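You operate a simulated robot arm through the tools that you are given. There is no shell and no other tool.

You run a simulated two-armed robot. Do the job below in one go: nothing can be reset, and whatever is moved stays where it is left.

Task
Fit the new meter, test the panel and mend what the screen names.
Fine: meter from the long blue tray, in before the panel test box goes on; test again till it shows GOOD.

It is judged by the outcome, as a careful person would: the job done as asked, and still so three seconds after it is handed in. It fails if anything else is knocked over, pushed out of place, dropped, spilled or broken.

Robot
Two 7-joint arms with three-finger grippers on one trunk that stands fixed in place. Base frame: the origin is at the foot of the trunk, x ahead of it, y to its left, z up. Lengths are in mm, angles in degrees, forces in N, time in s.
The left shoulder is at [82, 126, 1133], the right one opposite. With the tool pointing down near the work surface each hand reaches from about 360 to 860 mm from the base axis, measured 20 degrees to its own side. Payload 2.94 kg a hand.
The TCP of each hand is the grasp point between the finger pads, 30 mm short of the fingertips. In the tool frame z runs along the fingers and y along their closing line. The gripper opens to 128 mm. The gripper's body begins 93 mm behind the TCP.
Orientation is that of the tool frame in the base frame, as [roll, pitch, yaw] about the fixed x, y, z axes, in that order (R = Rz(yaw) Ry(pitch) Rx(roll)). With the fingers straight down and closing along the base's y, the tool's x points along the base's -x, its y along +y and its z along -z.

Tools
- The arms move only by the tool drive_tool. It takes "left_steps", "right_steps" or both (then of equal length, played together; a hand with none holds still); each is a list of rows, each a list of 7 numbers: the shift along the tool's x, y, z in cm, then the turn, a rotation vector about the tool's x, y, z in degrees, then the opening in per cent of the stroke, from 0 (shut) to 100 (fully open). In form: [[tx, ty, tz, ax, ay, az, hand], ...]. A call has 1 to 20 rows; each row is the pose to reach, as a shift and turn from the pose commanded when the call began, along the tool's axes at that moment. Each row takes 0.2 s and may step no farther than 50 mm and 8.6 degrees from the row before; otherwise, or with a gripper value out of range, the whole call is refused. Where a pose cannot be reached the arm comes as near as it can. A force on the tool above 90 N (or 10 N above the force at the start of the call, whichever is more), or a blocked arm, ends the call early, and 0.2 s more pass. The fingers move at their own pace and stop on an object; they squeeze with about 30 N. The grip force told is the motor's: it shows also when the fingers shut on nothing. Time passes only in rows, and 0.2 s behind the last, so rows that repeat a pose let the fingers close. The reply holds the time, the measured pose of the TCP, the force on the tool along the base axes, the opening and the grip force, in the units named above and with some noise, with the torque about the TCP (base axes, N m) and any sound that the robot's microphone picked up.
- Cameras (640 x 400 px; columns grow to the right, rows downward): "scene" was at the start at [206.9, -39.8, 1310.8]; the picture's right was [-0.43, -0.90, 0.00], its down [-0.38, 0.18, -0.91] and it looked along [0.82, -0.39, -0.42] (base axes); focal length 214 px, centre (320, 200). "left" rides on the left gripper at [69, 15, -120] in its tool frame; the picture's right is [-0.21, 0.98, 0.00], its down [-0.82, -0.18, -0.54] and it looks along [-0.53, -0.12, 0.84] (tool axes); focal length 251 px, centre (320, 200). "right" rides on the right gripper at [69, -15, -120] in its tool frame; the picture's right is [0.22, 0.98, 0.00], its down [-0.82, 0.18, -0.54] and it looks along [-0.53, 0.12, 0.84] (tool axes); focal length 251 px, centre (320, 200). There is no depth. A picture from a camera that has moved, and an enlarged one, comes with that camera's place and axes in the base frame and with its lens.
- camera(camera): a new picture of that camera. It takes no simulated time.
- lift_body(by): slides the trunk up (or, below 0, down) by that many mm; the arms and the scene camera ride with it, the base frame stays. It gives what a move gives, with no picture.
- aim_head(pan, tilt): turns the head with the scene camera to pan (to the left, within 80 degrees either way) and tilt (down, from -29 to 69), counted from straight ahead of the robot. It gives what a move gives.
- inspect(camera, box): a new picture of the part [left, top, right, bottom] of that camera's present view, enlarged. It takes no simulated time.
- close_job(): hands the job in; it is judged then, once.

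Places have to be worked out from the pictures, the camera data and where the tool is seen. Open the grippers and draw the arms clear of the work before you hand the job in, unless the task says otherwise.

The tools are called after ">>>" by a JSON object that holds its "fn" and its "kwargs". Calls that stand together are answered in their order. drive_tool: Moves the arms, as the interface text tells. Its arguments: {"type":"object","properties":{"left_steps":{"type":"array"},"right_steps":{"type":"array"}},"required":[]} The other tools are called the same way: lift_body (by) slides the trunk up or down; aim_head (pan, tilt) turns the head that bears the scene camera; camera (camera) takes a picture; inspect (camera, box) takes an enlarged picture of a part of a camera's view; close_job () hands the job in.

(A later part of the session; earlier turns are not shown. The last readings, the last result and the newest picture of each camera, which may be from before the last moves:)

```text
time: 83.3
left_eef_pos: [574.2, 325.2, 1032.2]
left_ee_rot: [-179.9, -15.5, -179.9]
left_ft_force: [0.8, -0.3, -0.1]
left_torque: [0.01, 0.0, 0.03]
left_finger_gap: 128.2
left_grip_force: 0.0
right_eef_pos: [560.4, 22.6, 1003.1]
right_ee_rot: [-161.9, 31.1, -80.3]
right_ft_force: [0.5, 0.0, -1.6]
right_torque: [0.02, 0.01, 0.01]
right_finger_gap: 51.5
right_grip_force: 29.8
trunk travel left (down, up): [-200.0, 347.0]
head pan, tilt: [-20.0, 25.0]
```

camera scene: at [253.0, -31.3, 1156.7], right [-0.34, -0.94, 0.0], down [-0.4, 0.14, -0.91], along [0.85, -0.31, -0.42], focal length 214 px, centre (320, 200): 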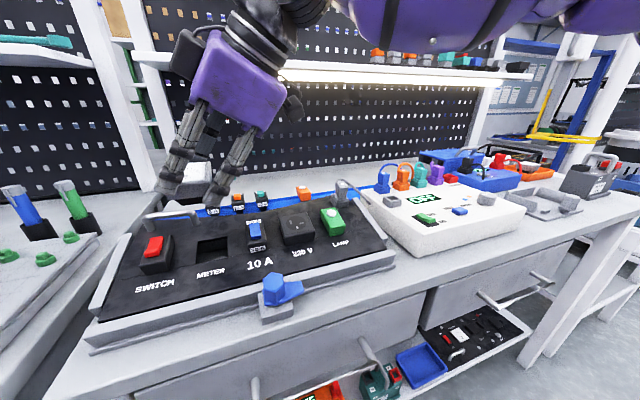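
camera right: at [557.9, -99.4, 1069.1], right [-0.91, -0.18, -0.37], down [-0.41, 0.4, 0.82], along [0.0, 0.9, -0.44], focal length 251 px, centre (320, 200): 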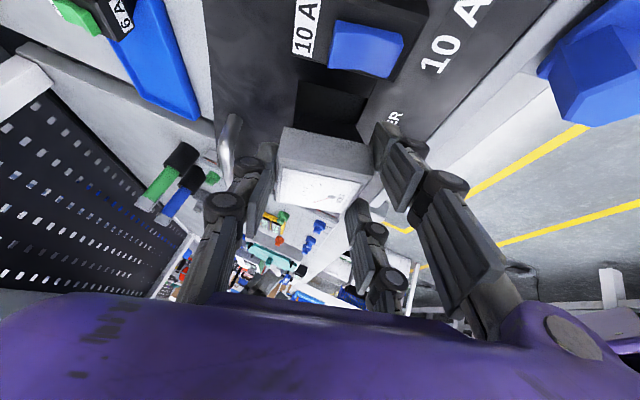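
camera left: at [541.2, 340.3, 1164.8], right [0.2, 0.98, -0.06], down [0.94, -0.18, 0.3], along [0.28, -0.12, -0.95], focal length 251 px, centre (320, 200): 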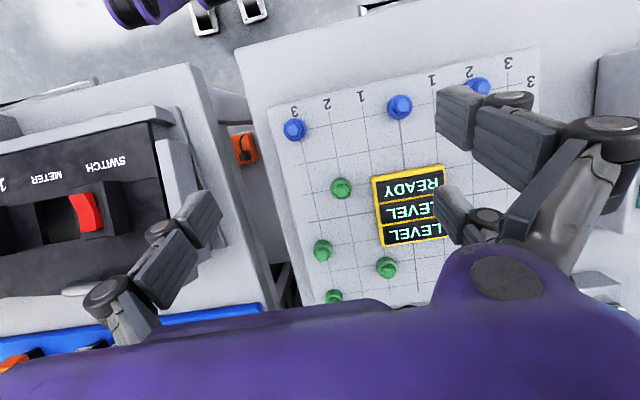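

The readings average to TCP (560.6, 22.6, 1003.4), which puts the plug within about 1–2 mm of the slot's axis, with 4–5 mm clearance per side at its tip. I'll descend 20 mm along the panel normal and check.

>>> {"fn": "drive_tool", "kwargs": {"right_steps": [[0.36, 0, 0.56, 0, 0, 0, 20], [0.72, 0, 1.13, 0, 0, 0, 20], [1.07, 0, 1.69, 0, 0, 0, 20]]}}

>>> {"fn": "inspect", "kwargs": {"camera": "right", "box": [250, 60, 420, 200]}}

>>> {"fn": "inspect", "kwargs": {"camera": "left", "box": [0, 140, 160, 240]}}

>>> {"fn": "inspect", "kwargs": {"camera": "scene", "box": [170, 195, 270, 275]}}

```text
time: 84.1
left_eef_pos: [575.1, 325.2, 1030.4]
left_ee_rot: [-179.9, -15.6, -179.9]
left_ft_force: [-0.7, -0.5, 0.3]
left_torque: [-0.01, -0.01, -0.04]
left_finger_gap: 128.0
left_grip_force: 0.1
right_eef_pos: [566.1, 22.4, 982.9]
right_ee_rot: [-161.8, 31.1, -80.4]
right_ft_force: [-0.2, -0.2, -0.7]
right_torque: [-0.01, 0.0, -0.02]
right_finger_gap: 51.1
right_grip_force: 29.6
trunk travel left (down, up): [-200.0, 347.0]
head pan, tilt: [-20.0, 25.0]
```

```text
2.86 times, centred on (335, 130) of right
camera zoom: at [564.5, -99.6, 1048.9], right [-0.91, -0.18, -0.37], down [-0.41, 0.4, 0.82], along [0.0, 0.9, -0.44], focal length 718 px, centre (277, 400)
```

zoom: 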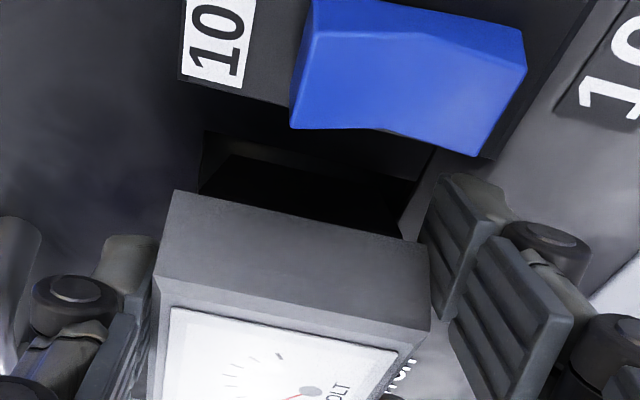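

```text
4.00 times, centred on (80, 190) of left
camera zoom: at [540.8, 339.8, 1165.3], right [0.2, 0.98, -0.06], down [0.94, -0.18, 0.3], along [0.28, -0.12, -0.95], focal length 1006 px, centre (1280, 240)
```

zoom: 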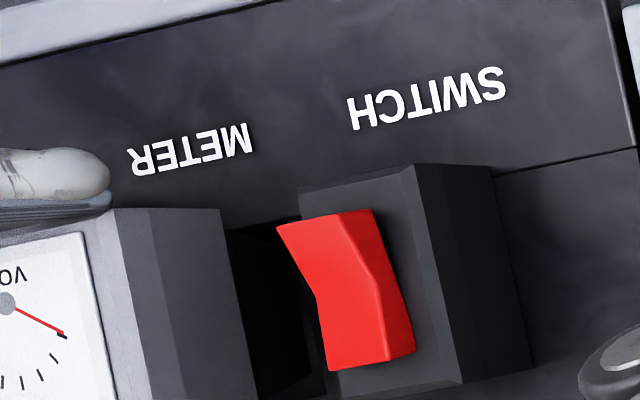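

```text
5.00 times, centred on (220, 235) of scene
camera zoom: at [252.6, -31.7, 1156.8], right [-0.34, -0.94, 0.0], down [-0.4, 0.14, -0.91], along [0.85, -0.31, -0.42], focal length 1072 px, centre (820, 25)
```

zoom: 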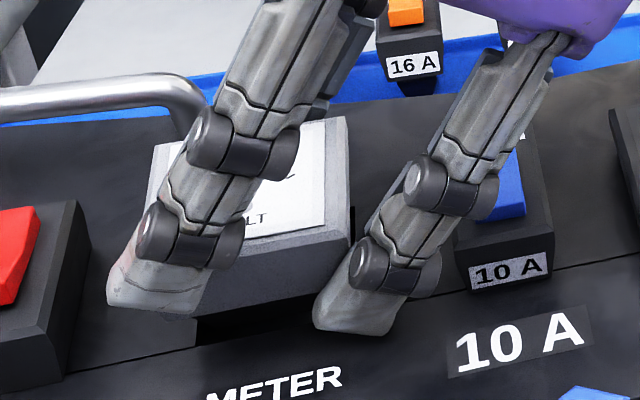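

It's lined up: the slot's right edge shows clear of the plug tip, with no contact force. I'll continue down in small steps.

>>> {"fn": "drive_tool", "kwargs": {"right_steps": [[0.16, 0, 0.25, 0, 0, 0, 20], [0.32, 0, 0.51, 0, 0, 0, 20], [0.32, 0, 0.51, 0, 0, 0, 20]]}}

>>> {"fn": "drive_tool", "kwargs": {"right_steps": [[0.11, 0, 0.17, 0, 0, 0, 20], [0.21, 0, 0.34, 0, 0, 0, 20], [0.21, 0, 0.34, 0, 0, 0, 20]]}}

```text
time: 84.9
left_eef_pos: [572.2, 324.8, 1033.0]
left_ee_rot: [-180.0, -15.4, -179.9]
left_ft_force: [-0.3, -0.7, -0.8]
left_torque: [-0.02, -0.02, 0.02]
left_finger_gap: 128.2
left_grip_force: 0.0
right_eef_pos: [567.0, 23.0, 981.1]
right_ee_rot: [-161.3, 31.3, -80.2]
right_ft_force: [-5.3, -7.3, 28.0]
right_torque: [-0.75, 0.72, 0.05]
right_finger_gap: 51.2
right_grip_force: 30.1
trunk travel left (down, up): [-200.0, 347.0]
head pan, tilt: [-20.0, 25.0]
```

```text
time: 85.7
left_eef_pos: [570.5, 322.3, 1034.9]
left_ee_rot: [-180.0, -15.3, -179.9]
left_ft_force: [-0.9, -0.3, 0.1]
left_torque: [0.03, -0.02, 0.01]
left_finger_gap: 127.8
left_grip_force: 0.1
right_eef_pos: [566.6, 23.2, 981.3]
right_ee_rot: [-160.8, 31.4, -79.6]
right_ft_force: [-8.2, -14.1, 57.4]
right_torque: [-1.69, 1.42, 0.35]
right_finger_gap: 51.4
right_grip_force: 30.0
trunk travel left (down, up): [-200.0, 347.0]
head pan, tilt: [-20.0, 25.0]
```

The torque shows the contact is at a lower gripper finger on the near side touching the panel, about 20 mm right and near of the TCP, not the plug. The plug tip is already about 2 mm into the slot. I'll relieve the load by backing off 6 mm of command and inspect.

>>> {"fn": "drive_tool", "kwargs": {"right_steps": [[-0.16, 0, -0.25, 0, 0, 0, 20], [-0.32, 0, -0.5, 0, 0, 0, 20], [-0.32, 0, -0.5, 0, 0, 0, 20]]}}

>>> {"fn": "inspect", "kwargs": {"camera": "right", "box": [250, 60, 420, 200]}}

>>> {"fn": "inspect", "kwargs": {"camera": "left", "box": [0, 140, 160, 240]}}

>>> {"fn": "inspect", "kwargs": {"camera": "scene", "box": [170, 205, 270, 285]}}

```text
time: 86.5
left_eef_pos: [573.4, 323.8, 1032.8]
left_ee_rot: [-180.0, -15.6, -179.9]
left_ft_force: [0.1, 0.1, 0.0]
left_torque: [0.04, 0.03, 0.0]
left_finger_gap: 127.8
left_grip_force: 0.1
right_eef_pos: [564.7, 23.4, 981.2]
right_ee_rot: [-161.6, 31.2, -80.2]
right_ft_force: [1.4, 1.4, 32.5]
right_torque: [-0.43, 0.5, -0.02]
right_finger_gap: 51.4
right_grip_force: 29.7
trunk travel left (down, up): [-200.0, 347.0]
head pan, tilt: [-20.0, 25.0]
```

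```text
2.86 times, centred on (335, 130) of right
camera zoom: at [563.4, -98.8, 1046.4], right [-0.91, -0.18, -0.38], down [-0.42, 0.4, 0.81], along [0.0, 0.9, -0.44], focal length 718 px, centre (277, 400)
```

zoom: 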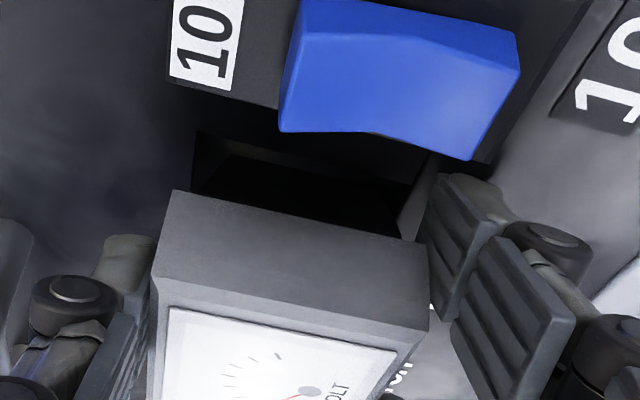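

```text
4.00 times, centred on (80, 190) of left
camera zoom: at [538.6, 339.9, 1166.2], right [0.2, 0.98, -0.06], down [0.94, -0.18, 0.3], along [0.28, -0.12, -0.95], focal length 1006 px, centre (1280, 240)
```

zoom: 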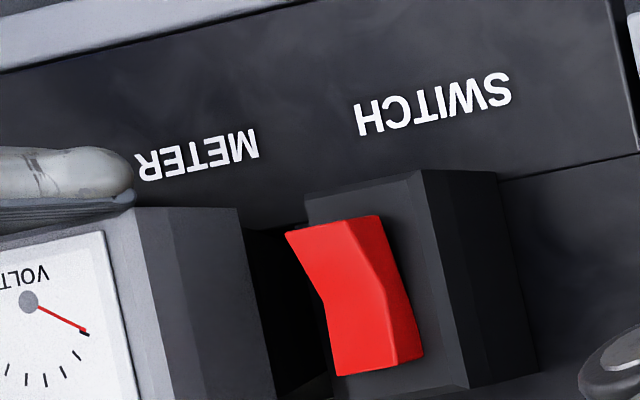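

```text
5.00 times, centred on (220, 245) of scene
camera zoom: at [250.5, -31.6, 1157.3], right [-0.34, -0.94, 0.0], down [-0.4, 0.14, -0.91], along [0.85, -0.31, -0.42], focal length 1072 px, centre (820, -25)
```

zoom: 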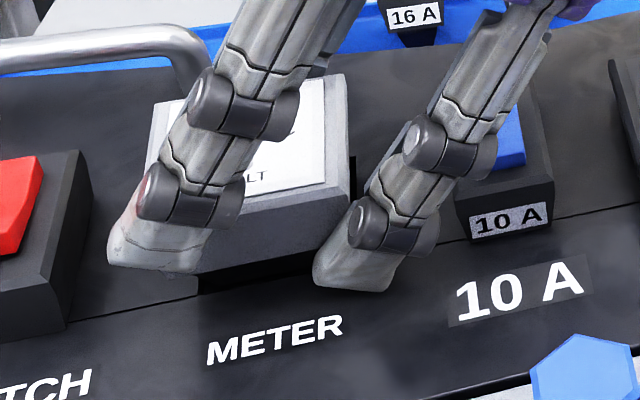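

There is still 32 N on the finger, so I'll ease up another 2–3 mm until the load is gone.

>>> {"fn": "drive_tool", "kwargs": {"right_steps": [[-0.11, 0, -0.17, 0, 0, 0, 20], [-0.11, 0, -0.17, 0, 0, 0, 20]]}}

```text
time: 87.1
left_eef_pos: [572.0, 325.4, 1031.8]
left_ee_rot: [-179.9, -15.5, -180.0]
left_ft_force: [0.0, -0.2, 0.3]
left_torque: [0.02, 0.03, -0.02]
left_finger_gap: 127.8
left_grip_force: 0.0
right_eef_pos: [565.2, 25.1, 980.4]
right_ee_rot: [-161.8, 31.0, -80.3]
right_ft_force: [2.9, 4.3, 23.4]
right_torque: [-0.17, 0.25, -0.05]
right_finger_gap: 51.2
right_grip_force: 30.2
trunk travel left (down, up): [-200.0, 347.0]
head pan, tilt: [-20.0, 25.0]
```

The load is dropping slowly, so I'll raise a little more.

>>> {"fn": "drive_tool", "kwargs": {"right_steps": [[-0.11, 0, -0.17, 0, 0, 0, 20], [-0.16, 0, -0.25, 0, 0, 0, 20], [-0.16, 0, -0.25, 0, 0, 0, 20]]}}

```text
time: 87.9
left_eef_pos: [574.8, 324.9, 1031.8]
left_ee_rot: [-180.0, -15.5, -179.9]
left_ft_force: [-0.3, -0.3, 0.3]
left_torque: [0.02, -0.02, 0.04]
left_finger_gap: 128.2
left_grip_force: 0.0
right_eef_pos: [566.0, 21.1, 981.5]
right_ee_rot: [-162.0, 30.7, -80.5]
right_ft_force: [-0.4, -0.5, -1.5]
right_torque: [0.0, -0.05, -0.04]
right_finger_gap: 51.2
right_grip_force: 29.4
trunk travel left (down, up): [-200.0, 347.0]
head pan, tilt: [-20.0, 25.0]
```

The hand is free again with no force, and the plug tip should be right at the slot mouth. I'll zoom tightly to check the plug's position relative to the slot edges.

>>> {"fn": "inspect", "kwargs": {"camera": "right", "box": [285, 85, 375, 145]}}

>>> {"fn": "inspect", "kwargs": {"camera": "left", "box": [40, 180, 110, 240]}}

>>> {"fn": "inspect", "kwargs": {"camera": "scene", "box": [195, 235, 245, 275]}}

```text
6.67 times, centred on (330, 115) of right
camera zoom: at [563.6, -99.8, 1047.6], right [-0.91, -0.18, -0.37], down [-0.41, 0.41, 0.82], along [0.0, 0.89, -0.45], focal length 1676 px, centre (253, 767)
```

zoom: 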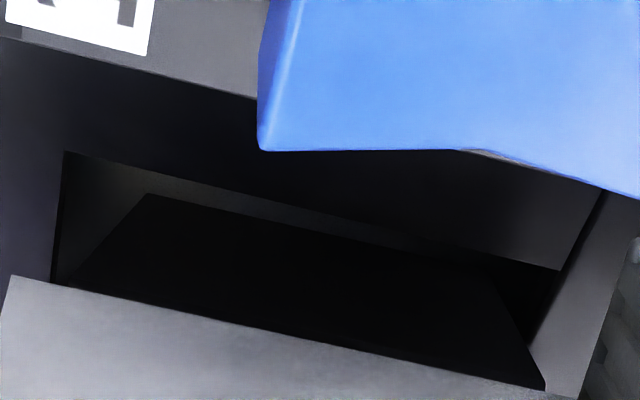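

```text
6.67 times, centred on (75, 210) of left
camera zoom: at [540.3, 339.8, 1165.4], right [0.2, 0.98, -0.06], down [0.94, -0.18, 0.3], along [0.28, -0.12, -0.95], focal length 1676 px, centre (1953, 133)
```

zoom: 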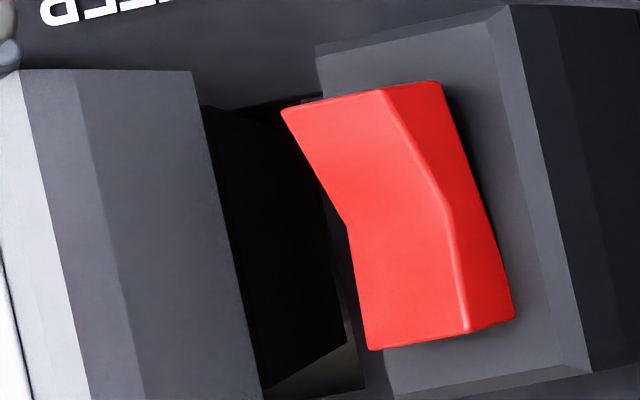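

```text
10.00 times, centred on (220, 255) of scene
camera zoom: at [252.1, -31.7, 1156.8], right [-0.34, -0.94, 0.0], down [-0.4, 0.14, -0.91], along [0.85, -0.31, -0.42], focal length 2145 px, centre (1320, -350)
```

zoom: 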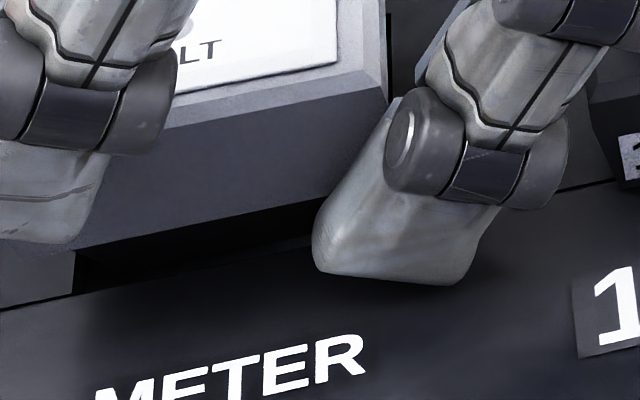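

The plug tip sits inside the slot outline on the visible sides, with a few mm of gap all round. I'll lower about 1 mm to light contact, then open the fingers only slightly (to about 54 mm) so they still guide the meter as it slides down into the slot.

>>> {"fn": "drive_tool", "kwargs": {"right_steps": [[0.06, 0, 0.1, 0, 0, 0, 20], [0.06, 0, 0.1, 0, 0, 0, 41], [0.06, 0, 0.1, 0, 0, 0, 42], [0.06, 0, 0.1, 0, 0, 0, 42]]}}

>>> {"fn": "inspect", "kwargs": {"camera": "right", "box": [250, 60, 420, 200]}}

>>> {"fn": "inspect", "kwargs": {"camera": "scene", "box": [170, 195, 270, 275]}}

```text
time: 88.9
left_eef_pos: [574.4, 325.7, 1032.6]
left_ee_rot: [-179.8, -15.6, -179.9]
left_ft_force: [-0.1, -0.4, -0.4]
left_torque: [0.01, 0.0, -0.03]
left_finger_gap: 127.8
left_grip_force: 0.0
right_eef_pos: [565.9, 23.7, 982.6]
right_ee_rot: [-161.9, 31.1, -80.2]
right_ft_force: [0.0, 0.0, -0.7]
right_torque: [-0.02, 0.01, -0.02]
right_finger_gap: 53.7
right_grip_force: 0.0
trunk travel left (down, up): [-200.0, 347.0]
head pan, tilt: [-20.0, 25.0]
```

```text
2.86 times, centred on (335, 130) of right
camera zoom: at [564.3, -99.3, 1047.8], right [-0.91, -0.18, -0.37], down [-0.41, 0.4, 0.82], along [0.0, 0.9, -0.44], focal length 718 px, centre (277, 400)
```

zoom: 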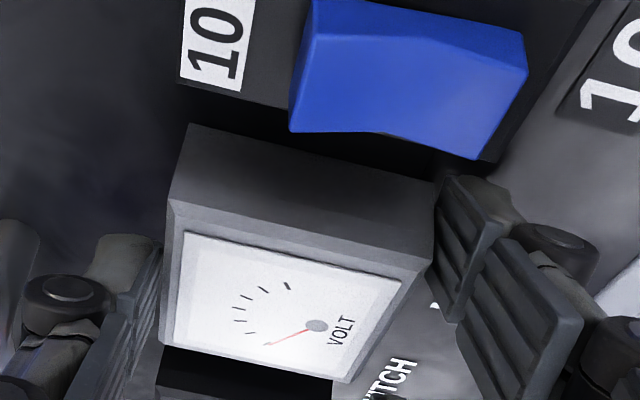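

```text
5.00 times, centred on (220, 235) of scene
camera zoom: at [252.4, -31.7, 1156.9], right [-0.34, -0.94, 0.0], down [-0.4, 0.14, -0.91], along [0.85, -0.31, -0.42], focal length 1072 px, centre (820, 25)
```

zoom: 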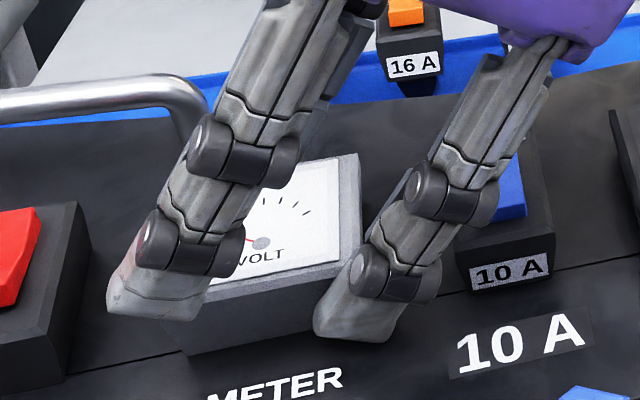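

The meter slid down into the slot and looks seated. I'll open wider and withdraw along the finger direction, then inspect the seating.

>>> {"fn": "drive_tool", "kwargs": {"right_steps": [[-0.05, 0, -0.08, 0, 0, 0, 50], [-0.05, 0, -0.08, 0, 0, 0, 60], [-0.05, 0, -0.08, 0, 0, 0, 62], [0, 0, -3, 0, 0, 0, 62], [0, 0, -6, 0, 0, 0, 62], [0, 0, -9, 0, 0, 0, 62], [0, 0, -12, 0, 0, 0, 62]]}}

>>> {"fn": "camera", "kwargs": {"camera": "right"}}

>>> {"fn": "inspect", "kwargs": {"camera": "scene", "box": [150, 200, 270, 290]}}

>>> {"fn": "inspect", "kwargs": {"camera": "left", "box": [0, 140, 160, 240]}}

```text
time: 90.5
left_eef_pos: [574.0, 324.3, 1033.1]
left_ee_rot: [-179.9, -15.5, -179.9]
left_ft_force: [-0.2, 0.8, -0.4]
left_torque: [0.0, -0.03, 0.01]
left_finger_gap: 128.1
left_grip_force: 0.0
right_eef_pos: [537.8, -42.4, 1080.6]
right_ee_rot: [-161.8, 31.1, -80.3]
right_ft_force: [-0.8, 0.1, -0.1]
right_torque: [-0.03, -0.03, 0.0]
right_finger_gap: 79.5
right_grip_force: 0.0
trunk travel left (down, up): [-200.0, 347.0]
head pan, tilt: [-20.0, 25.0]
```

```text
taken
camera right: at [536.0, -164.6, 1146.4], right [-0.91, -0.18, -0.37], down [-0.41, 0.4, 0.82], along [0.0, 0.9, -0.44], focal length 251 px, centre (320, 200)
```

right: 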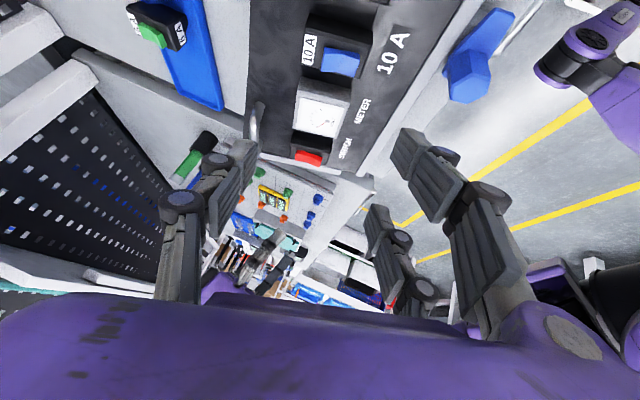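

```text
4.44 times, centred on (210, 245) of scene
camera zoom: at [252.0, -31.8, 1157.0], right [-0.34, -0.94, 0.0], down [-0.4, 0.14, -0.91], along [0.85, -0.31, -0.42], focal length 953 px, centre (809, 0)
```

zoom: 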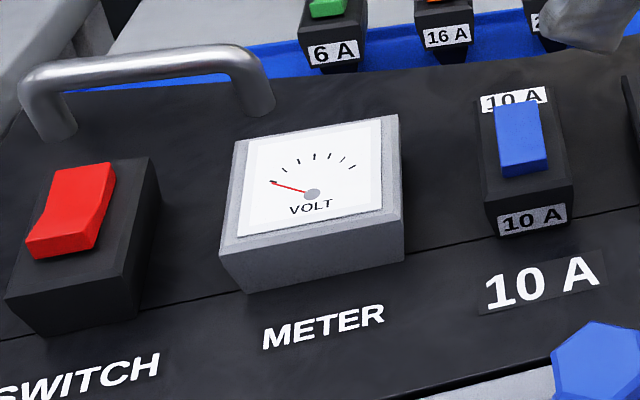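

```text
4.00 times, centred on (80, 190) of left
camera zoom: at [540.1, 339.7, 1165.7], right [0.2, 0.98, -0.06], down [0.94, -0.18, 0.3], along [0.28, -0.12, -0.95], focal length 1006 px, centre (1280, 240)
```

zoom: 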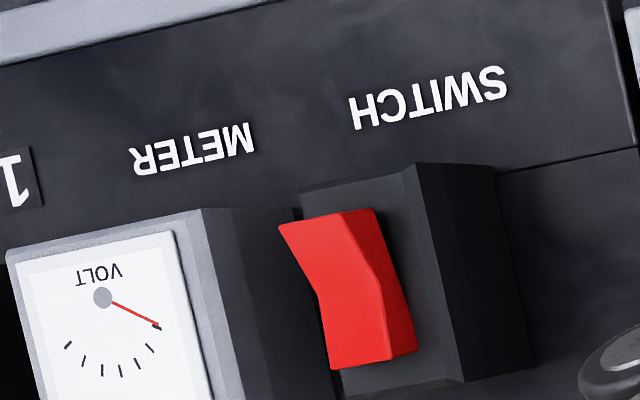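

The meter sits flush in the METER slot, reading the right way up. Next is the test box. I'll turn the right hand upright again and bring it near the box's left side to look at the switch.

>>> {"fn": "drive_tool", "kwargs": {"right_steps": [[1.6, 0.22, -1.5, 1.1, 3.1, 7.6, 50], [3.2, 0.43, -3.0, 2.3, 6.3, 15.2, 50], [4.8, 0.65, -4.5, 3.4, 9.4, 22.8, 50], [6.4, 0.87, -6.0, 4.5, 12.5, 30.4, 50], [8.0, 1.1, -7.5, 5.6, 15.6, 38.0, 50], [9.6, 1.3, -9.0, 6.8, 18.8, 45.6, 50], [11.2, 1.5, -10.4, 7.9, 21.9, 53.2, 50], [12.8, 1.7, -11.9, 9.0, 25.0, 60.8, 50], [14.4, 1.95, -13.4, 10.1, 28.1, 68.4, 50], [16.0, 2.2, -14.9, 11.3, 31.3, 76.0, 50], [17.6, 2.4, -16.4, 12.4, 34.4, 83.6, 50], [19.2, 2.6, -17.9, 13.5, 37.5, 91.2, 50]]}}

>>> {"fn": "camera", "kwargs": {"camera": "right"}}

>>> {"fn": "inspect", "kwargs": {"camera": "scene", "box": [380, 170, 540, 270]}}

```text
time: 93.1
left_eef_pos: [574.7, 325.3, 1031.0]
left_ee_rot: [-180.0, -15.5, -179.9]
left_ft_force: [-1.0, 0.3, -1.0]
left_torque: [0.02, 0.01, -0.03]
left_finger_gap: 127.9
left_grip_force: 0.0
right_eef_pos: [501.9, -298.5, 1119.5]
right_ee_rot: [-179.9, 0.0, 179.9]
right_ft_force: [0.4, -0.1, -1.0]
right_torque: [-0.02, -0.01, -0.03]
right_finger_gap: 63.9
right_grip_force: 0.1
trunk travel left (down, up): [-200.0, 347.0]
head pan, tilt: [-20.0, 25.0]
```

```text
taken
camera right: at [433.3, -314.0, 1240.2], right [-0.21, 0.98, 0.0], down [0.82, 0.18, 0.54], along [0.53, 0.11, -0.84], focal length 251 px, centre (320, 200)
```

right: 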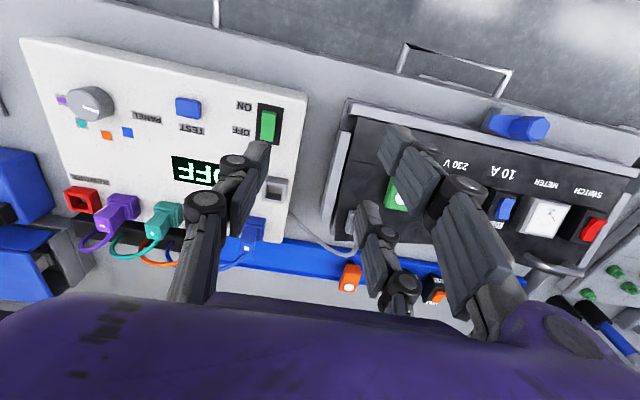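

```text
4.00 times, centred on (460, 220) of scene
camera zoom: at [252.5, -31.9, 1156.9], right [-0.34, -0.94, 0.0], down [-0.4, 0.14, -0.91], along [0.85, -0.31, -0.42], focal length 858 px, centre (-240, 120)
```

zoom: 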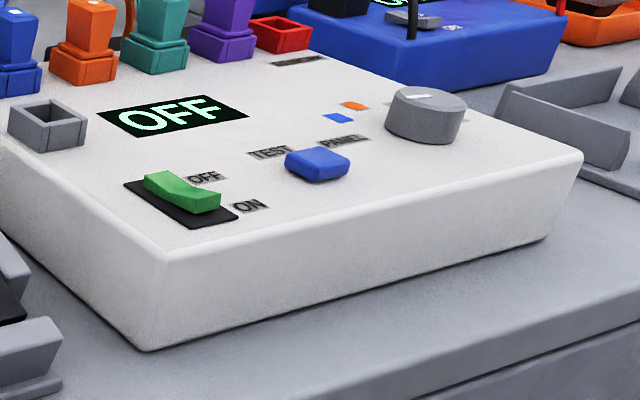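

The near (ON) end of the green rocker is raised. I'll zoom on the switch and button to measure their positions.

>>> {"fn": "inspect", "kwargs": {"camera": "right", "box": [160, 80, 320, 180]}}

```text
4.00 times, centred on (240, 130) of right
camera zoom: at [433.3, -314.0, 1240.2], right [-0.21, 0.98, 0.0], down [0.82, 0.18, 0.54], along [0.53, 0.11, -0.84], focal length 1006 px, centre (640, 480)
```

zoom: 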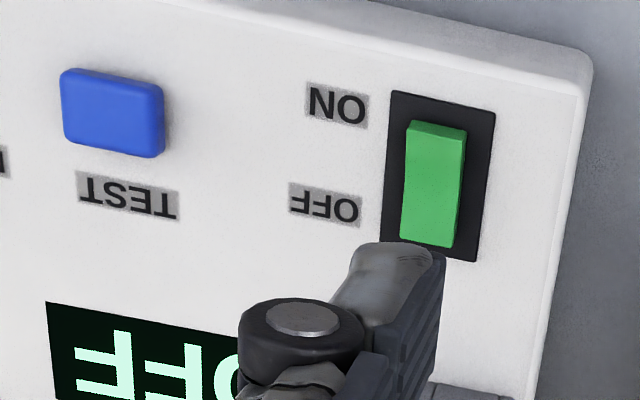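

The rocker's near end is at about (514, −354), z≈957. I'll use the single (−y) finger as a poker: at 50% opening its tip is 37 mm to the right of the TCP, and the other fingers stay over the empty gap beside the box. I'll move above it.

>>> {"fn": "drive_tool", "kwargs": {"right_steps": [[-0.4, -0.6, 3.5, 0, 0, 0, 50], [-0.8, -1.2, 7.0, 0, 0, 0, 50], [-1.2, -1.8, 10.5, 0, 0, 0, 50], [-1.2, -1.8, 12.0, 0, 0, 0, 50]]}}

>>> {"fn": "inspect", "kwargs": {"camera": "scene", "box": [360, 120, 500, 260]}}

>>> {"fn": "inspect", "kwargs": {"camera": "right", "box": [180, 80, 340, 180]}}

```text
time: 94.1
left_eef_pos: [574.6, 325.3, 1032.4]
left_ee_rot: [-179.9, -15.6, -179.9]
left_ft_force: [-0.1, 0.5, 0.0]
left_torque: [0.0, -0.01, -0.03]
left_finger_gap: 128.2
left_grip_force: 0.0
right_eef_pos: [514.2, -315.7, 1000.6]
right_ee_rot: [180.0, -0.1, 180.0]
right_ft_force: [0.8, 0.3, 0.2]
right_torque: [-0.04, -0.03, 0.01]
right_finger_gap: 64.0
right_grip_force: 0.1
trunk travel left (down, up): [-200.0, 347.0]
head pan, tilt: [-20.0, 25.0]
```

```text
2.86 times, centred on (430, 190) of scene
camera zoom: at [252.3, -31.6, 1156.9], right [-0.34, -0.94, 0.0], down [-0.4, 0.14, -0.91], along [0.85, -0.31, -0.42], focal length 613 px, centre (6, 229)
```

zoom: 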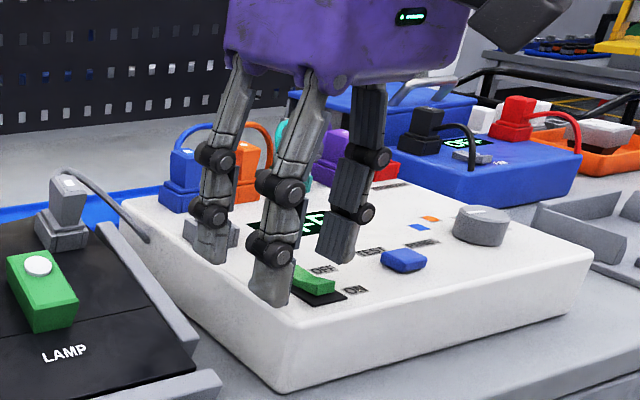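

```text
4.00 times, centred on (260, 130) of right
camera zoom: at [444.6, -330.5, 1120.2], right [-0.21, 0.98, 0.0], down [0.82, 0.18, 0.54], along [0.53, 0.12, -0.84], focal length 1006 px, centre (560, 480)
```

zoom: 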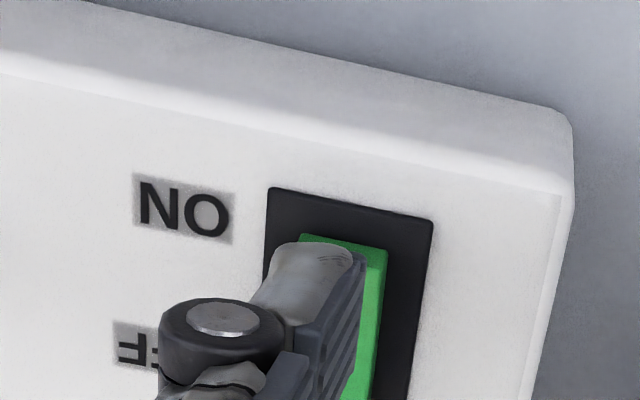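

The poker finger is over the ON end of the rocker. I'll press down in small steps.

>>> {"fn": "drive_tool", "kwargs": {"right_steps": [[0, 0.15, 0.5, 0, 0, 0, 50], [0, 0.15, 1.0, 0, 0, 0, 50]]}}

>>> {"fn": "drive_tool", "kwargs": {"right_steps": [[0, 0, 0.25, 0, 0, 0, 50], [0, 0, 0.5, 0, 0, 0, 50]]}}

>>> {"fn": "drive_tool", "kwargs": {"right_steps": [[0, 0, 0.2, 0, 0, 0, 50], [0, 0, 0.4, 0, 0, 0, 50]]}}

```text
time: 94.7
left_eef_pos: [574.5, 324.4, 1032.3]
left_ee_rot: [-179.9, -15.5, -179.9]
left_ft_force: [0.5, 0.2, -0.3]
left_torque: [-0.02, 0.0, -0.03]
left_finger_gap: 128.3
left_grip_force: 0.1
right_eef_pos: [514.7, -314.3, 990.9]
right_ee_rot: [180.0, -0.1, -180.0]
right_ft_force: [-0.3, 0.7, 0.3]
right_torque: [-0.01, 0.01, 0.04]
right_finger_gap: 64.1
right_grip_force: 0.1
trunk travel left (down, up): [-200.0, 347.0]
head pan, tilt: [-20.0, 25.0]
```

```text
time: 95.3
left_eef_pos: [574.2, 325.8, 1032.5]
left_ee_rot: [-179.9, -15.7, -180.0]
left_ft_force: [1.0, 0.1, -0.1]
left_torque: [-0.01, -0.01, -0.02]
left_finger_gap: 128.1
left_grip_force: 0.1
right_eef_pos: [513.7, -314.9, 984.7]
right_ee_rot: [-179.9, -0.1, -180.0]
right_ft_force: [0.6, 0.4, 0.1]
right_torque: [0.01, 0.03, -0.01]
right_finger_gap: 64.3
right_grip_force: 0.2
trunk travel left (down, up): [-200.0, 347.0]
head pan, tilt: [-20.0, 25.0]
```

```text
time: 95.9
left_eef_pos: [574.3, 324.8, 1030.8]
left_ee_rot: [-179.9, -15.7, -179.9]
left_ft_force: [-0.4, 0.9, -0.2]
left_torque: [0.02, -0.02, -0.01]
left_finger_gap: 127.9
left_grip_force: 0.1
right_eef_pos: [514.5, -315.2, 981.4]
right_ee_rot: [-179.9, -0.1, 180.0]
right_ft_force: [-0.3, 0.7, -0.2]
right_torque: [-0.02, -0.01, 0.04]
right_finger_gap: 64.1
right_grip_force: 0.1
trunk travel left (down, up): [-200.0, 347.0]
head pan, tilt: [-20.0, 25.0]
```

No contact yet at a tip height of about 951. I'll continue down.

>>> {"fn": "drive_tool", "kwargs": {"right_steps": [[0, 0, 0.15, 0, 0, 0, 50], [0, 0, 0.3, 0, 0, 0, 50]]}}

>>> {"fn": "inspect", "kwargs": {"camera": "scene", "box": [400, 180, 470, 230]}}

```text
time: 96.5
left_eef_pos: [574.7, 324.0, 1031.1]
left_ee_rot: [-180.0, -15.5, -179.9]
left_ft_force: [1.2, -0.3, 0.4]
left_torque: [0.01, 0.01, -0.02]
left_finger_gap: 128.1
left_grip_force: 0.0
right_eef_pos: [514.5, -315.9, 978.3]
right_ee_rot: [180.0, -0.1, 180.0]
right_ft_force: [0.4, 0.6, -0.5]
right_torque: [0.02, -0.01, 0.02]
right_finger_gap: 63.9
right_grip_force: 0.1
trunk travel left (down, up): [-200.0, 347.0]
head pan, tilt: [-20.0, 25.0]
```

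```text
8.00 times, centred on (435, 205) of scene
camera zoom: at [252.5, -31.8, 1156.9], right [-0.34, -0.94, 0.0], down [-0.4, 0.14, -0.91], along [0.85, -0.31, -0.42], focal length 1716 px, centre (-600, 160)
```

zoom: 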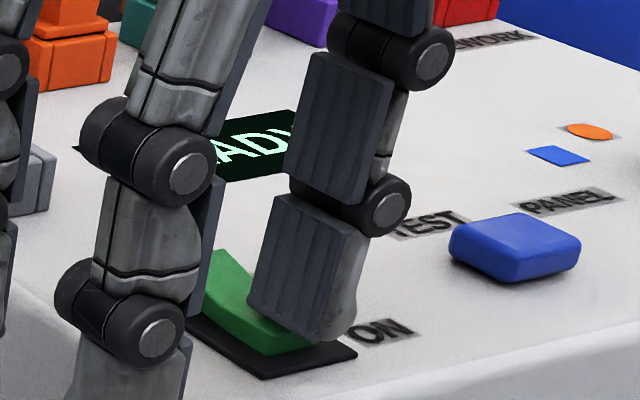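

The screen now reads "…ADY" (READY), so the rocker has flipped to ON. I'll raise the hand and check.

>>> {"fn": "drive_tool", "kwargs": {"right_steps": [[0, 0, -2, 0, 0, 0, 50], [0, 0, -5, 0, 0, 0, 50], [0, 0, -8, 0, 0, 0, 50]]}}

>>> {"fn": "inspect", "kwargs": {"camera": "scene", "box": [380, 150, 540, 260]}}

>>> {"fn": "inspect", "kwargs": {"camera": "right", "box": [80, 60, 320, 220]}}

```text
time: 97.3
left_eef_pos: [573.8, 325.3, 1032.8]
left_ee_rot: [-179.8, -15.7, -179.9]
left_ft_force: [-0.6, -0.1, -0.3]
left_torque: [-0.01, -0.01, 0.0]
left_finger_gap: 128.1
left_grip_force: 0.1
right_eef_pos: [512.1, -316.1, 1057.9]
right_ee_rot: [-179.8, -0.1, -179.8]
right_ft_force: [-1.2, -0.1, -0.2]
right_torque: [-0.02, -0.03, 0.0]
right_finger_gap: 63.8
right_grip_force: 0.1
trunk travel left (down, up): [-200.0, 347.0]
head pan, tilt: [-20.0, 25.0]
```

```text
3.64 times, centred on (460, 205) of scene
camera zoom: at [252.1, -31.4, 1157.0], right [-0.34, -0.94, 0.0], down [-0.4, 0.14, -0.91], along [0.85, -0.31, -0.42], focal length 780 px, centre (-189, 182)
```

zoom: 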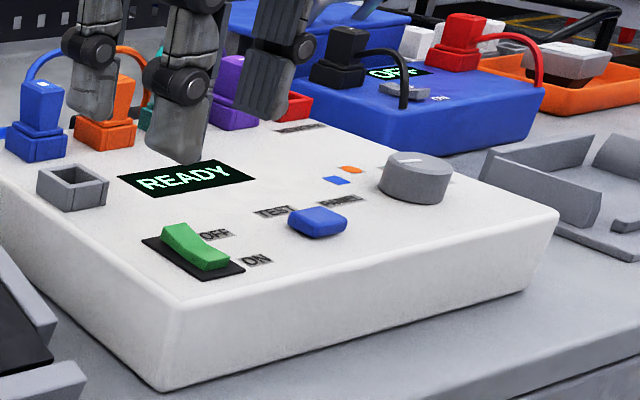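

```text
2.50 times, centred on (200, 140) of right
camera zoom: at [443.3, -330.9, 1177.7], right [-0.22, 0.98, 0.0], down [0.82, 0.18, 0.54], along [0.53, 0.12, -0.84], focal length 629 px, centre (620, 350)
```

zoom: 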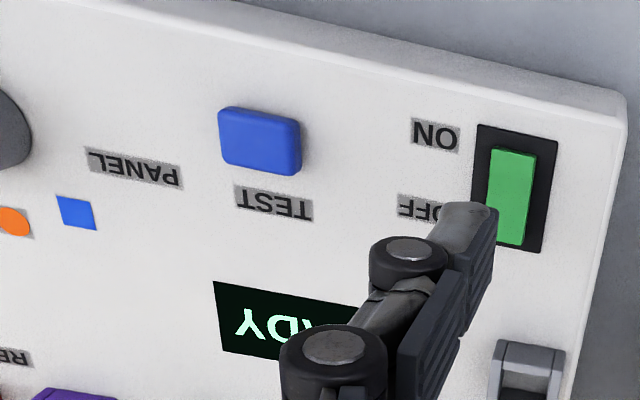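

READY is on the screen. Next I'll open fully (the poker tip is then 69 mm right of the TCP, with the other fingers beyond the box's left edge), move above the TEST button at (528, −442), and press it.

>>> {"fn": "drive_tool", "kwargs": {"right_steps": [[0, 0, 0, 0, 0, 0, 100], [-0.5, -1.9, 1.0, 0, 0, 0, 100], [-1.0, -3.8, 3.0, 0, 0, 0, 100], [-1.6, -5.7, 5.5, 0, 0, 0, 100], [-1.6, -5.7, 6.3, 0, 0, 0, 100]]}}

>>> {"fn": "inspect", "kwargs": {"camera": "right", "box": [80, 60, 320, 220]}}

>>> {"fn": "inspect", "kwargs": {"camera": "scene", "box": [380, 130, 540, 260]}}

```text
time: 98.5
left_eef_pos: [574.7, 325.9, 1031.9]
left_ee_rot: [-179.9, -15.6, -179.9]
left_ft_force: [0.6, 0.2, 0.2]
left_torque: [0.0, 0.0, 0.02]
left_finger_gap: 127.9
left_grip_force: 0.0
right_eef_pos: [528.5, -371.8, 995.5]
right_ee_rot: [-179.9, 0.0, 180.0]
right_ft_force: [-0.6, -1.1, 0.3]
right_torque: [-0.02, 0.01, 0.02]
right_finger_gap: 128.0
right_grip_force: 0.0
trunk travel left (down, up): [-200.0, 347.0]
head pan, tilt: [-20.0, 25.0]
```

```text
2.50 times, centred on (200, 140) of right
camera zoom: at [460.4, -386.5, 1114.6], right [-0.21, 0.98, 0.0], down [0.82, 0.18, 0.54], along [0.53, 0.11, -0.84], focal length 629 px, centre (620, 350)
```

zoom: 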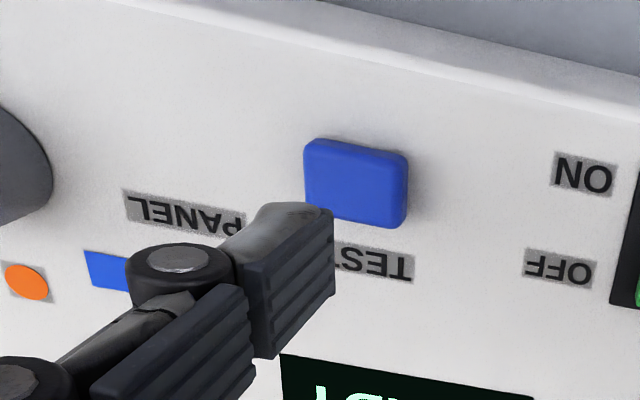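

```text
3.08 times, centred on (460, 195) of scene
camera zoom: at [252.2, -31.4, 1157.0], right [-0.34, -0.94, 0.0], down [-0.4, 0.14, -0.91], along [0.85, -0.31, -0.42], focal length 660 px, centre (-111, 215)
```

zoom: 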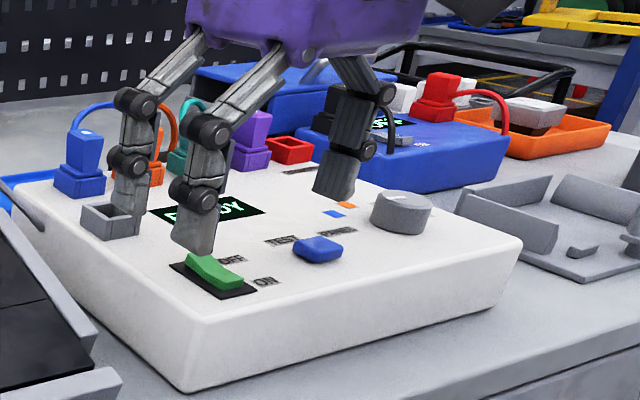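

The poker tip is near the button. I'll shift 3 mm left and press down in steps, watching for contact and sound.

>>> {"fn": "drive_tool", "kwargs": {"right_steps": [[0, 0.3, 0.4, 0, 0, 0, 100], [0, 0.3, 0.8, 0, 0, 0, 100]]}}

>>> {"fn": "drive_tool", "kwargs": {"right_steps": [[0, 0, 0.2, 0, 0, 0, 100], [0, 0, 0.4, 0, 0, 0, 100]]}}

>>> {"fn": "inspect", "kwargs": {"camera": "scene", "box": [380, 150, 500, 250]}}

```text
time: 99.1
left_eef_pos: [575.0, 325.1, 1031.6]
left_ee_rot: [-179.9, -15.6, -179.9]
left_ft_force: [-0.4, -0.4, -1.2]
left_torque: [0.01, 0.0, 0.0]
left_finger_gap: 128.0
left_grip_force: 0.1
right_eef_pos: [530.0, -368.9, 985.8]
right_ee_rot: [-180.0, -0.1, 180.0]
right_ft_force: [0.4, -0.7, -0.2]
right_torque: [0.02, -0.02, 0.0]
right_finger_gap: 128.1
right_grip_force: 0.0
trunk travel left (down, up): [-200.0, 347.0]
head pan, tilt: [-20.0, 25.0]
```

```text
time: 99.7
left_eef_pos: [574.6, 324.6, 1032.2]
left_ee_rot: [-179.9, -15.6, -179.9]
left_ft_force: [0.1, 0.0, -0.5]
left_torque: [-0.01, -0.02, 0.02]
left_finger_gap: 127.9
left_grip_force: 0.0
right_eef_pos: [529.0, -368.9, 982.5]
right_ee_rot: [-179.9, -0.1, -180.0]
right_ft_force: [0.7, -0.3, 0.5]
right_torque: [0.01, -0.03, 0.0]
right_finger_gap: 127.9
right_grip_force: 0.1
trunk travel left (down, up): [-200.0, 347.0]
head pan, tilt: [-20.0, 25.0]
```

```text
4.00 times, centred on (440, 200) of scene
camera zoom: at [252.4, -31.7, 1156.9], right [-0.34, -0.94, 0.0], down [-0.4, 0.14, -0.91], along [0.85, -0.31, -0.42], focal length 858 px, centre (-160, 200)
```

zoom: 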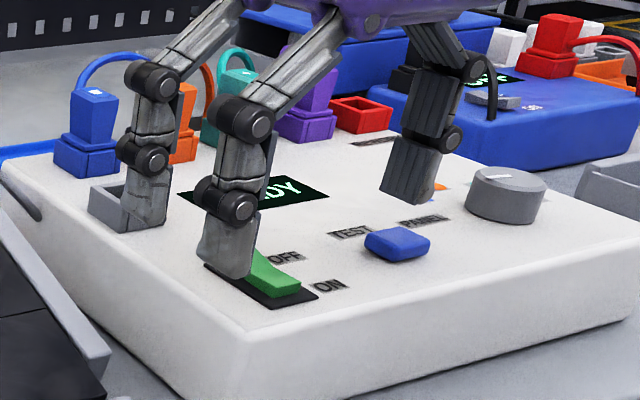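

There's no contact yet, since the fingertips sit a bit higher when fully open. I'll continue pressing down in small steps.

>>> {"fn": "drive_tool", "kwargs": {"right_steps": [[0, 0, 0.15, 0, 0, 0, 100], [0, 0, 0.3, 0, 0, 0, 100]]}}

>>> {"fn": "drive_tool", "kwargs": {"right_steps": [[0, 0, 0.15, 0, 0, 0, 100], [0, 0, 0.3, 0, 0, 0, 100]]}}

>>> {"fn": "inspect", "kwargs": {"camera": "scene", "box": [380, 150, 500, 250]}}

```text
time: 100.3
left_eef_pos: [573.6, 324.5, 1031.7]
left_ee_rot: [-179.9, -15.5, -180.0]
left_ft_force: [1.0, -0.4, -0.4]
left_torque: [-0.05, -0.01, 0.0]
left_finger_gap: 128.2
left_grip_force: 0.0
right_eef_pos: [528.0, -369.1, 980.8]
right_ee_rot: [-180.0, -0.2, -180.0]
right_ft_force: [-0.6, -1.1, -0.9]
right_torque: [0.01, -0.02, 0.02]
right_finger_gap: 128.0
right_grip_force: 0.1
trunk travel left (down, up): [-200.0, 347.0]
head pan, tilt: [-20.0, 25.0]
```

```text
time: 100.9
left_eef_pos: [574.3, 325.8, 1033.0]
left_ee_rot: [-179.9, -15.5, -179.9]
left_ft_force: [0.9, -0.2, 0.0]
left_torque: [-0.04, -0.01, 0.03]
left_finger_gap: 128.1
left_grip_force: 0.1
right_eef_pos: [530.8, -369.2, 976.3]
right_ee_rot: [179.9, -0.2, 180.0]
right_ft_force: [-0.5, 0.0, 0.6]
right_torque: [-0.01, -0.01, -0.01]
right_finger_gap: 128.3
right_grip_force: 0.0
trunk travel left (down, up): [-200.0, 347.0]
head pan, tilt: [-20.0, 25.0]
```

```text
4.00 times, centred on (440, 200) of scene
camera zoom: at [252.4, -31.7, 1156.9], right [-0.34, -0.94, 0.0], down [-0.4, 0.14, -0.91], along [0.85, -0.31, -0.42], focal length 858 px, centre (-160, 200)
```

zoom: 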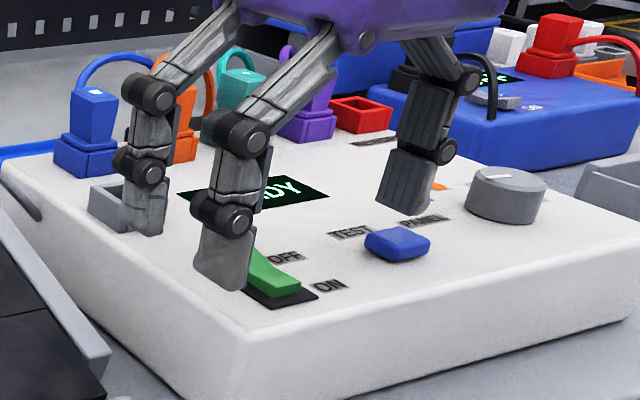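

The fingertip is still a few mm above the button. I'll keep going down.

>>> {"fn": "drive_tool", "kwargs": {"right_steps": [[0, 0, 0.15, 0, 0, 0, 100], [0, 0, 0.3, 0, 0, 0, 100]]}}

>>> {"fn": "drive_tool", "kwargs": {"right_steps": [[0, 0, 0.15, 0, 0, 0, 100], [0, 0, 0.3, 0, 0, 0, 100]]}}

>>> {"fn": "drive_tool", "kwargs": {"right_steps": [[0, 0, 0.15, 0, 0, 0, 100], [0, 0, 0.3, 0, 0, 0, 100]]}}

>>> {"fn": "inspect", "kwargs": {"camera": "scene", "box": [380, 150, 500, 250]}}

```text
time: 101.5
left_eef_pos: [574.6, 325.5, 1031.6]
left_ee_rot: [-179.9, -15.7, -179.9]
left_ft_force: [1.0, 1.4, -0.1]
left_torque: [0.04, 0.0, 0.01]
left_finger_gap: 127.8
left_grip_force: 0.0
right_eef_pos: [529.1, -368.6, 974.2]
right_ee_rot: [-180.0, -0.1, 179.9]
right_ft_force: [-0.4, -0.1, -0.1]
right_torque: [-0.01, -0.01, -0.01]
right_finger_gap: 127.9
right_grip_force: 0.2
trunk travel left (down, up): [-200.0, 347.0]
head pan, tilt: [-20.0, 25.0]
```

```text
time: 102.1
left_eef_pos: [574.6, 326.0, 1031.4]
left_ee_rot: [-179.8, -15.6, -180.0]
left_ft_force: [0.4, 0.8, 0.2]
left_torque: [0.01, 0.04, 0.0]
left_finger_gap: 128.0
left_grip_force: 0.0
right_eef_pos: [528.9, -369.2, 971.3]
right_ee_rot: [-180.0, -0.1, 180.0]
right_ft_force: [-1.0, 0.5, -0.1]
right_torque: [-0.01, 0.01, 0.01]
right_finger_gap: 127.9
right_grip_force: 0.0
trunk travel left (down, up): [-200.0, 347.0]
head pan, tilt: [-20.0, 25.0]
```

```text
time: 102.7
left_eef_pos: [574.9, 325.1, 1032.4]
left_ee_rot: [-179.9, -15.6, -179.9]
left_ft_force: [-0.3, 0.1, -1.4]
left_torque: [0.02, 0.0, 0.01]
left_finger_gap: 127.9
left_grip_force: 0.0
right_eef_pos: [528.4, -369.5, 968.1]
right_ee_rot: [-179.9, -0.1, -179.9]
right_ft_force: [-0.1, 0.4, 0.4]
right_torque: [-0.01, 0.01, -0.01]
right_finger_gap: 127.9
right_grip_force: 0.1
trunk travel left (down, up): [-200.0, 347.0]
head pan, tilt: [-20.0, 25.0]
```

```text
4.00 times, centred on (440, 200) of scene
camera zoom: at [252.4, -31.7, 1156.9], right [-0.34, -0.94, 0.0], down [-0.4, 0.14, -0.91], along [0.85, -0.31, -0.42], focal length 858 px, centre (-160, 200)
```

zoom: 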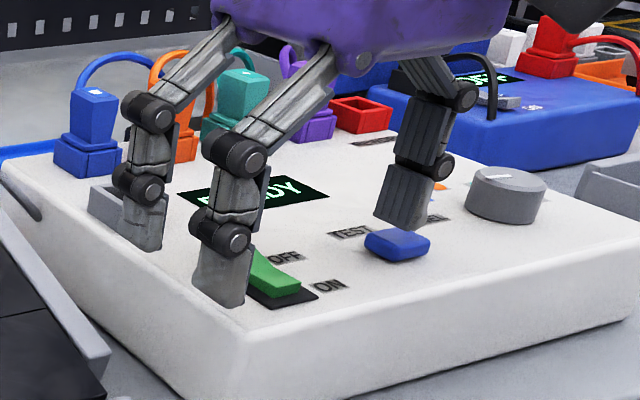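

The fingertip is now right at the button. I'll press a few millimetres more.

>>> {"fn": "drive_tool", "kwargs": {"right_steps": [[0, 0, 0.12, 0, 0, 0, 100], [0, 0, 0.25, 0, 0, 0, 100]]}}

>>> {"fn": "drive_tool", "kwargs": {"right_steps": [[0, 0, 0.12, 0, 0, 0, 100], [0, 0, 0.25, 0, 0, 0, 100]]}}

>>> {"fn": "inspect", "kwargs": {"camera": "scene", "box": [380, 150, 500, 250]}}

```text
time: 103.3
left_eef_pos: [574.4, 324.7, 1032.5]
left_ee_rot: [-180.0, -15.6, -179.9]
left_ft_force: [-0.3, 0.2, -0.3]
left_torque: [0.0, -0.01, -0.01]
left_finger_gap: 127.9
left_grip_force: 0.1
right_eef_pos: [528.7, -370.5, 966.7]
right_ee_rot: [-180.0, -0.1, -180.0]
right_ft_force: [0.1, -0.8, 0.7]
right_torque: [0.01, 0.01, 0.0]
right_finger_gap: 127.8
right_grip_force: 0.0
trunk travel left (down, up): [-200.0, 347.0]
head pan, tilt: [-20.0, 25.0]
```

```text
time: 103.9
left_eef_pos: [573.9, 325.5, 1032.3]
left_ee_rot: [-179.9, -15.6, -179.9]
left_ft_force: [-0.6, -0.2, 0.2]
left_torque: [-0.04, 0.0, -0.01]
left_finger_gap: 127.9
left_grip_force: 0.0
right_eef_pos: [528.6, -369.9, 963.5]
right_ee_rot: [-179.9, -0.1, -180.0]
right_ft_force: [-0.4, 0.8, -0.5]
right_torque: [0.01, -0.02, 0.0]
right_finger_gap: 128.0
right_grip_force: 0.0
trunk travel left (down, up): [-200.0, 347.0]
head pan, tilt: [-20.0, 25.0]
```

```text
4.00 times, centred on (440, 200) of scene
camera zoom: at [252.4, -31.7, 1156.9], right [-0.34, -0.94, 0.0], down [-0.4, 0.14, -0.91], along [0.85, -0.31, -0.42], focal length 858 px, centre (-160, 200)
```

zoom: 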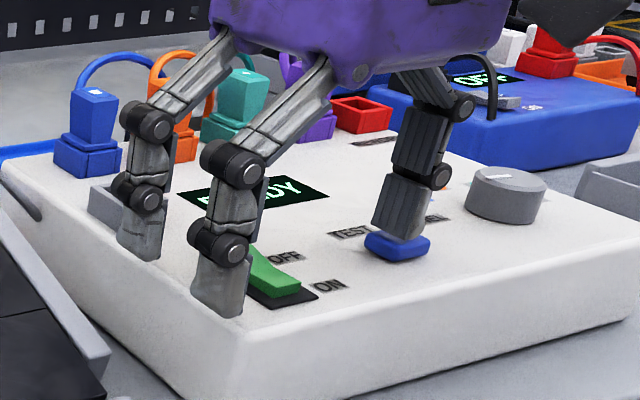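

Very close now. I'll press further in 2–3 mm steps.

>>> {"fn": "drive_tool", "kwargs": {"right_steps": [[0, 0, 0.12, 0, 0, 0, 100], [0, 0, 0.25, 0, 0, 0, 100]]}}

>>> {"fn": "drive_tool", "kwargs": {"right_steps": [[0, 0, 0.12, 0, 0, 0, 100], [0, 0, 0.25, 0, 0, 0, 100]]}}

>>> {"fn": "inspect", "kwargs": {"camera": "scene", "box": [400, 170, 480, 240]}}

```text
time: 104.5
left_eef_pos: [575.5, 325.4, 1031.5]
left_ee_rot: [-179.9, -15.6, -179.9]
left_ft_force: [-0.1, -0.3, -0.6]
left_torque: [-0.03, -0.04, -0.03]
left_finger_gap: 128.0
left_grip_force: 0.0
right_eef_pos: [529.1, -369.0, 960.8]
right_ee_rot: [-179.9, 0.0, -180.0]
right_ft_force: [0.6, 0.0, -0.6]
right_torque: [0.01, 0.0, -0.02]
right_finger_gap: 128.0
right_grip_force: 0.1
trunk travel left (down, up): [-200.0, 347.0]
head pan, tilt: [-20.0, 25.0]
```

```text
time: 105.1
left_eef_pos: [574.9, 324.3, 1032.4]
left_ee_rot: [-179.9, -15.5, -179.9]
left_ft_force: [0.6, -0.1, -0.2]
left_torque: [-0.02, 0.01, -0.02]
left_finger_gap: 128.1
left_grip_force: 0.1
right_eef_pos: [530.2, -368.9, 958.2]
right_ee_rot: [-179.8, -0.1, 180.0]
right_ft_force: [0.7, -0.4, -0.3]
right_torque: [-0.05, 0.02, 0.03]
right_finger_gap: 127.9
right_grip_force: 0.1
trunk travel left (down, up): [-200.0, 347.0]
head pan, tilt: [-20.0, 25.0]
```

```text
5.71 times, centred on (440, 205) of scene
camera zoom: at [252.4, -31.7, 1156.9], right [-0.34, -0.94, 0.0], down [-0.4, 0.14, -0.91], along [0.85, -0.31, -0.42], focal length 1226 px, centre (-366, 171)
```

zoom: 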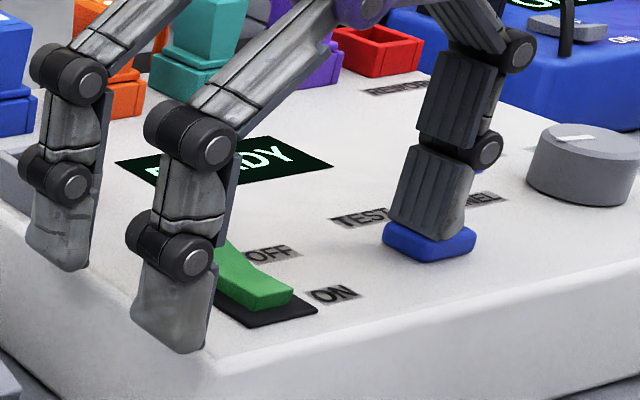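

The finger looks on the button but there's little force yet. I'll push a bit further.

>>> {"fn": "drive_tool", "kwargs": {"right_steps": [[0, 0, 0.12, 0, 0, 0, 100], [0, 0, 0.25, 0, 0, 0, 100]]}}

>>> {"fn": "inspect", "kwargs": {"camera": "scene", "box": [400, 170, 480, 240]}}

```text
time: 105.7
left_eef_pos: [574.0, 325.7, 1032.5]
left_ee_rot: [-179.9, -15.7, -180.0]
left_ft_force: [0.4, -0.1, -0.5]
left_torque: [0.02, -0.01, 0.02]
left_finger_gap: 127.8
left_grip_force: 0.1
right_eef_pos: [528.3, -368.7, 956.1]
right_ee_rot: [179.9, 0.0, -180.0]
right_ft_force: [0.6, 0.6, 2.0]
right_torque: [-0.12, -0.01, 0.04]
right_finger_gap: 128.1
right_grip_force: 0.1
trunk travel left (down, up): [-200.0, 347.0]
head pan, tilt: [-20.0, 25.0]
heard: click
```

```text
5.71 times, centred on (440, 205) of scene
camera zoom: at [252.4, -31.6, 1156.9], right [-0.34, -0.94, 0.0], down [-0.4, 0.14, -0.91], along [0.85, -0.31, -0.42], focal length 1226 px, centre (-366, 171)
```

zoom: 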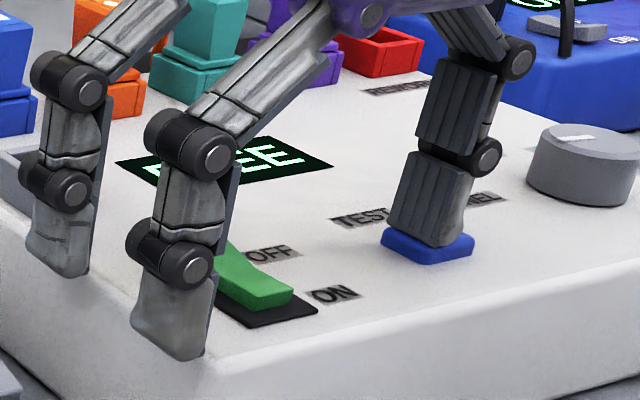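

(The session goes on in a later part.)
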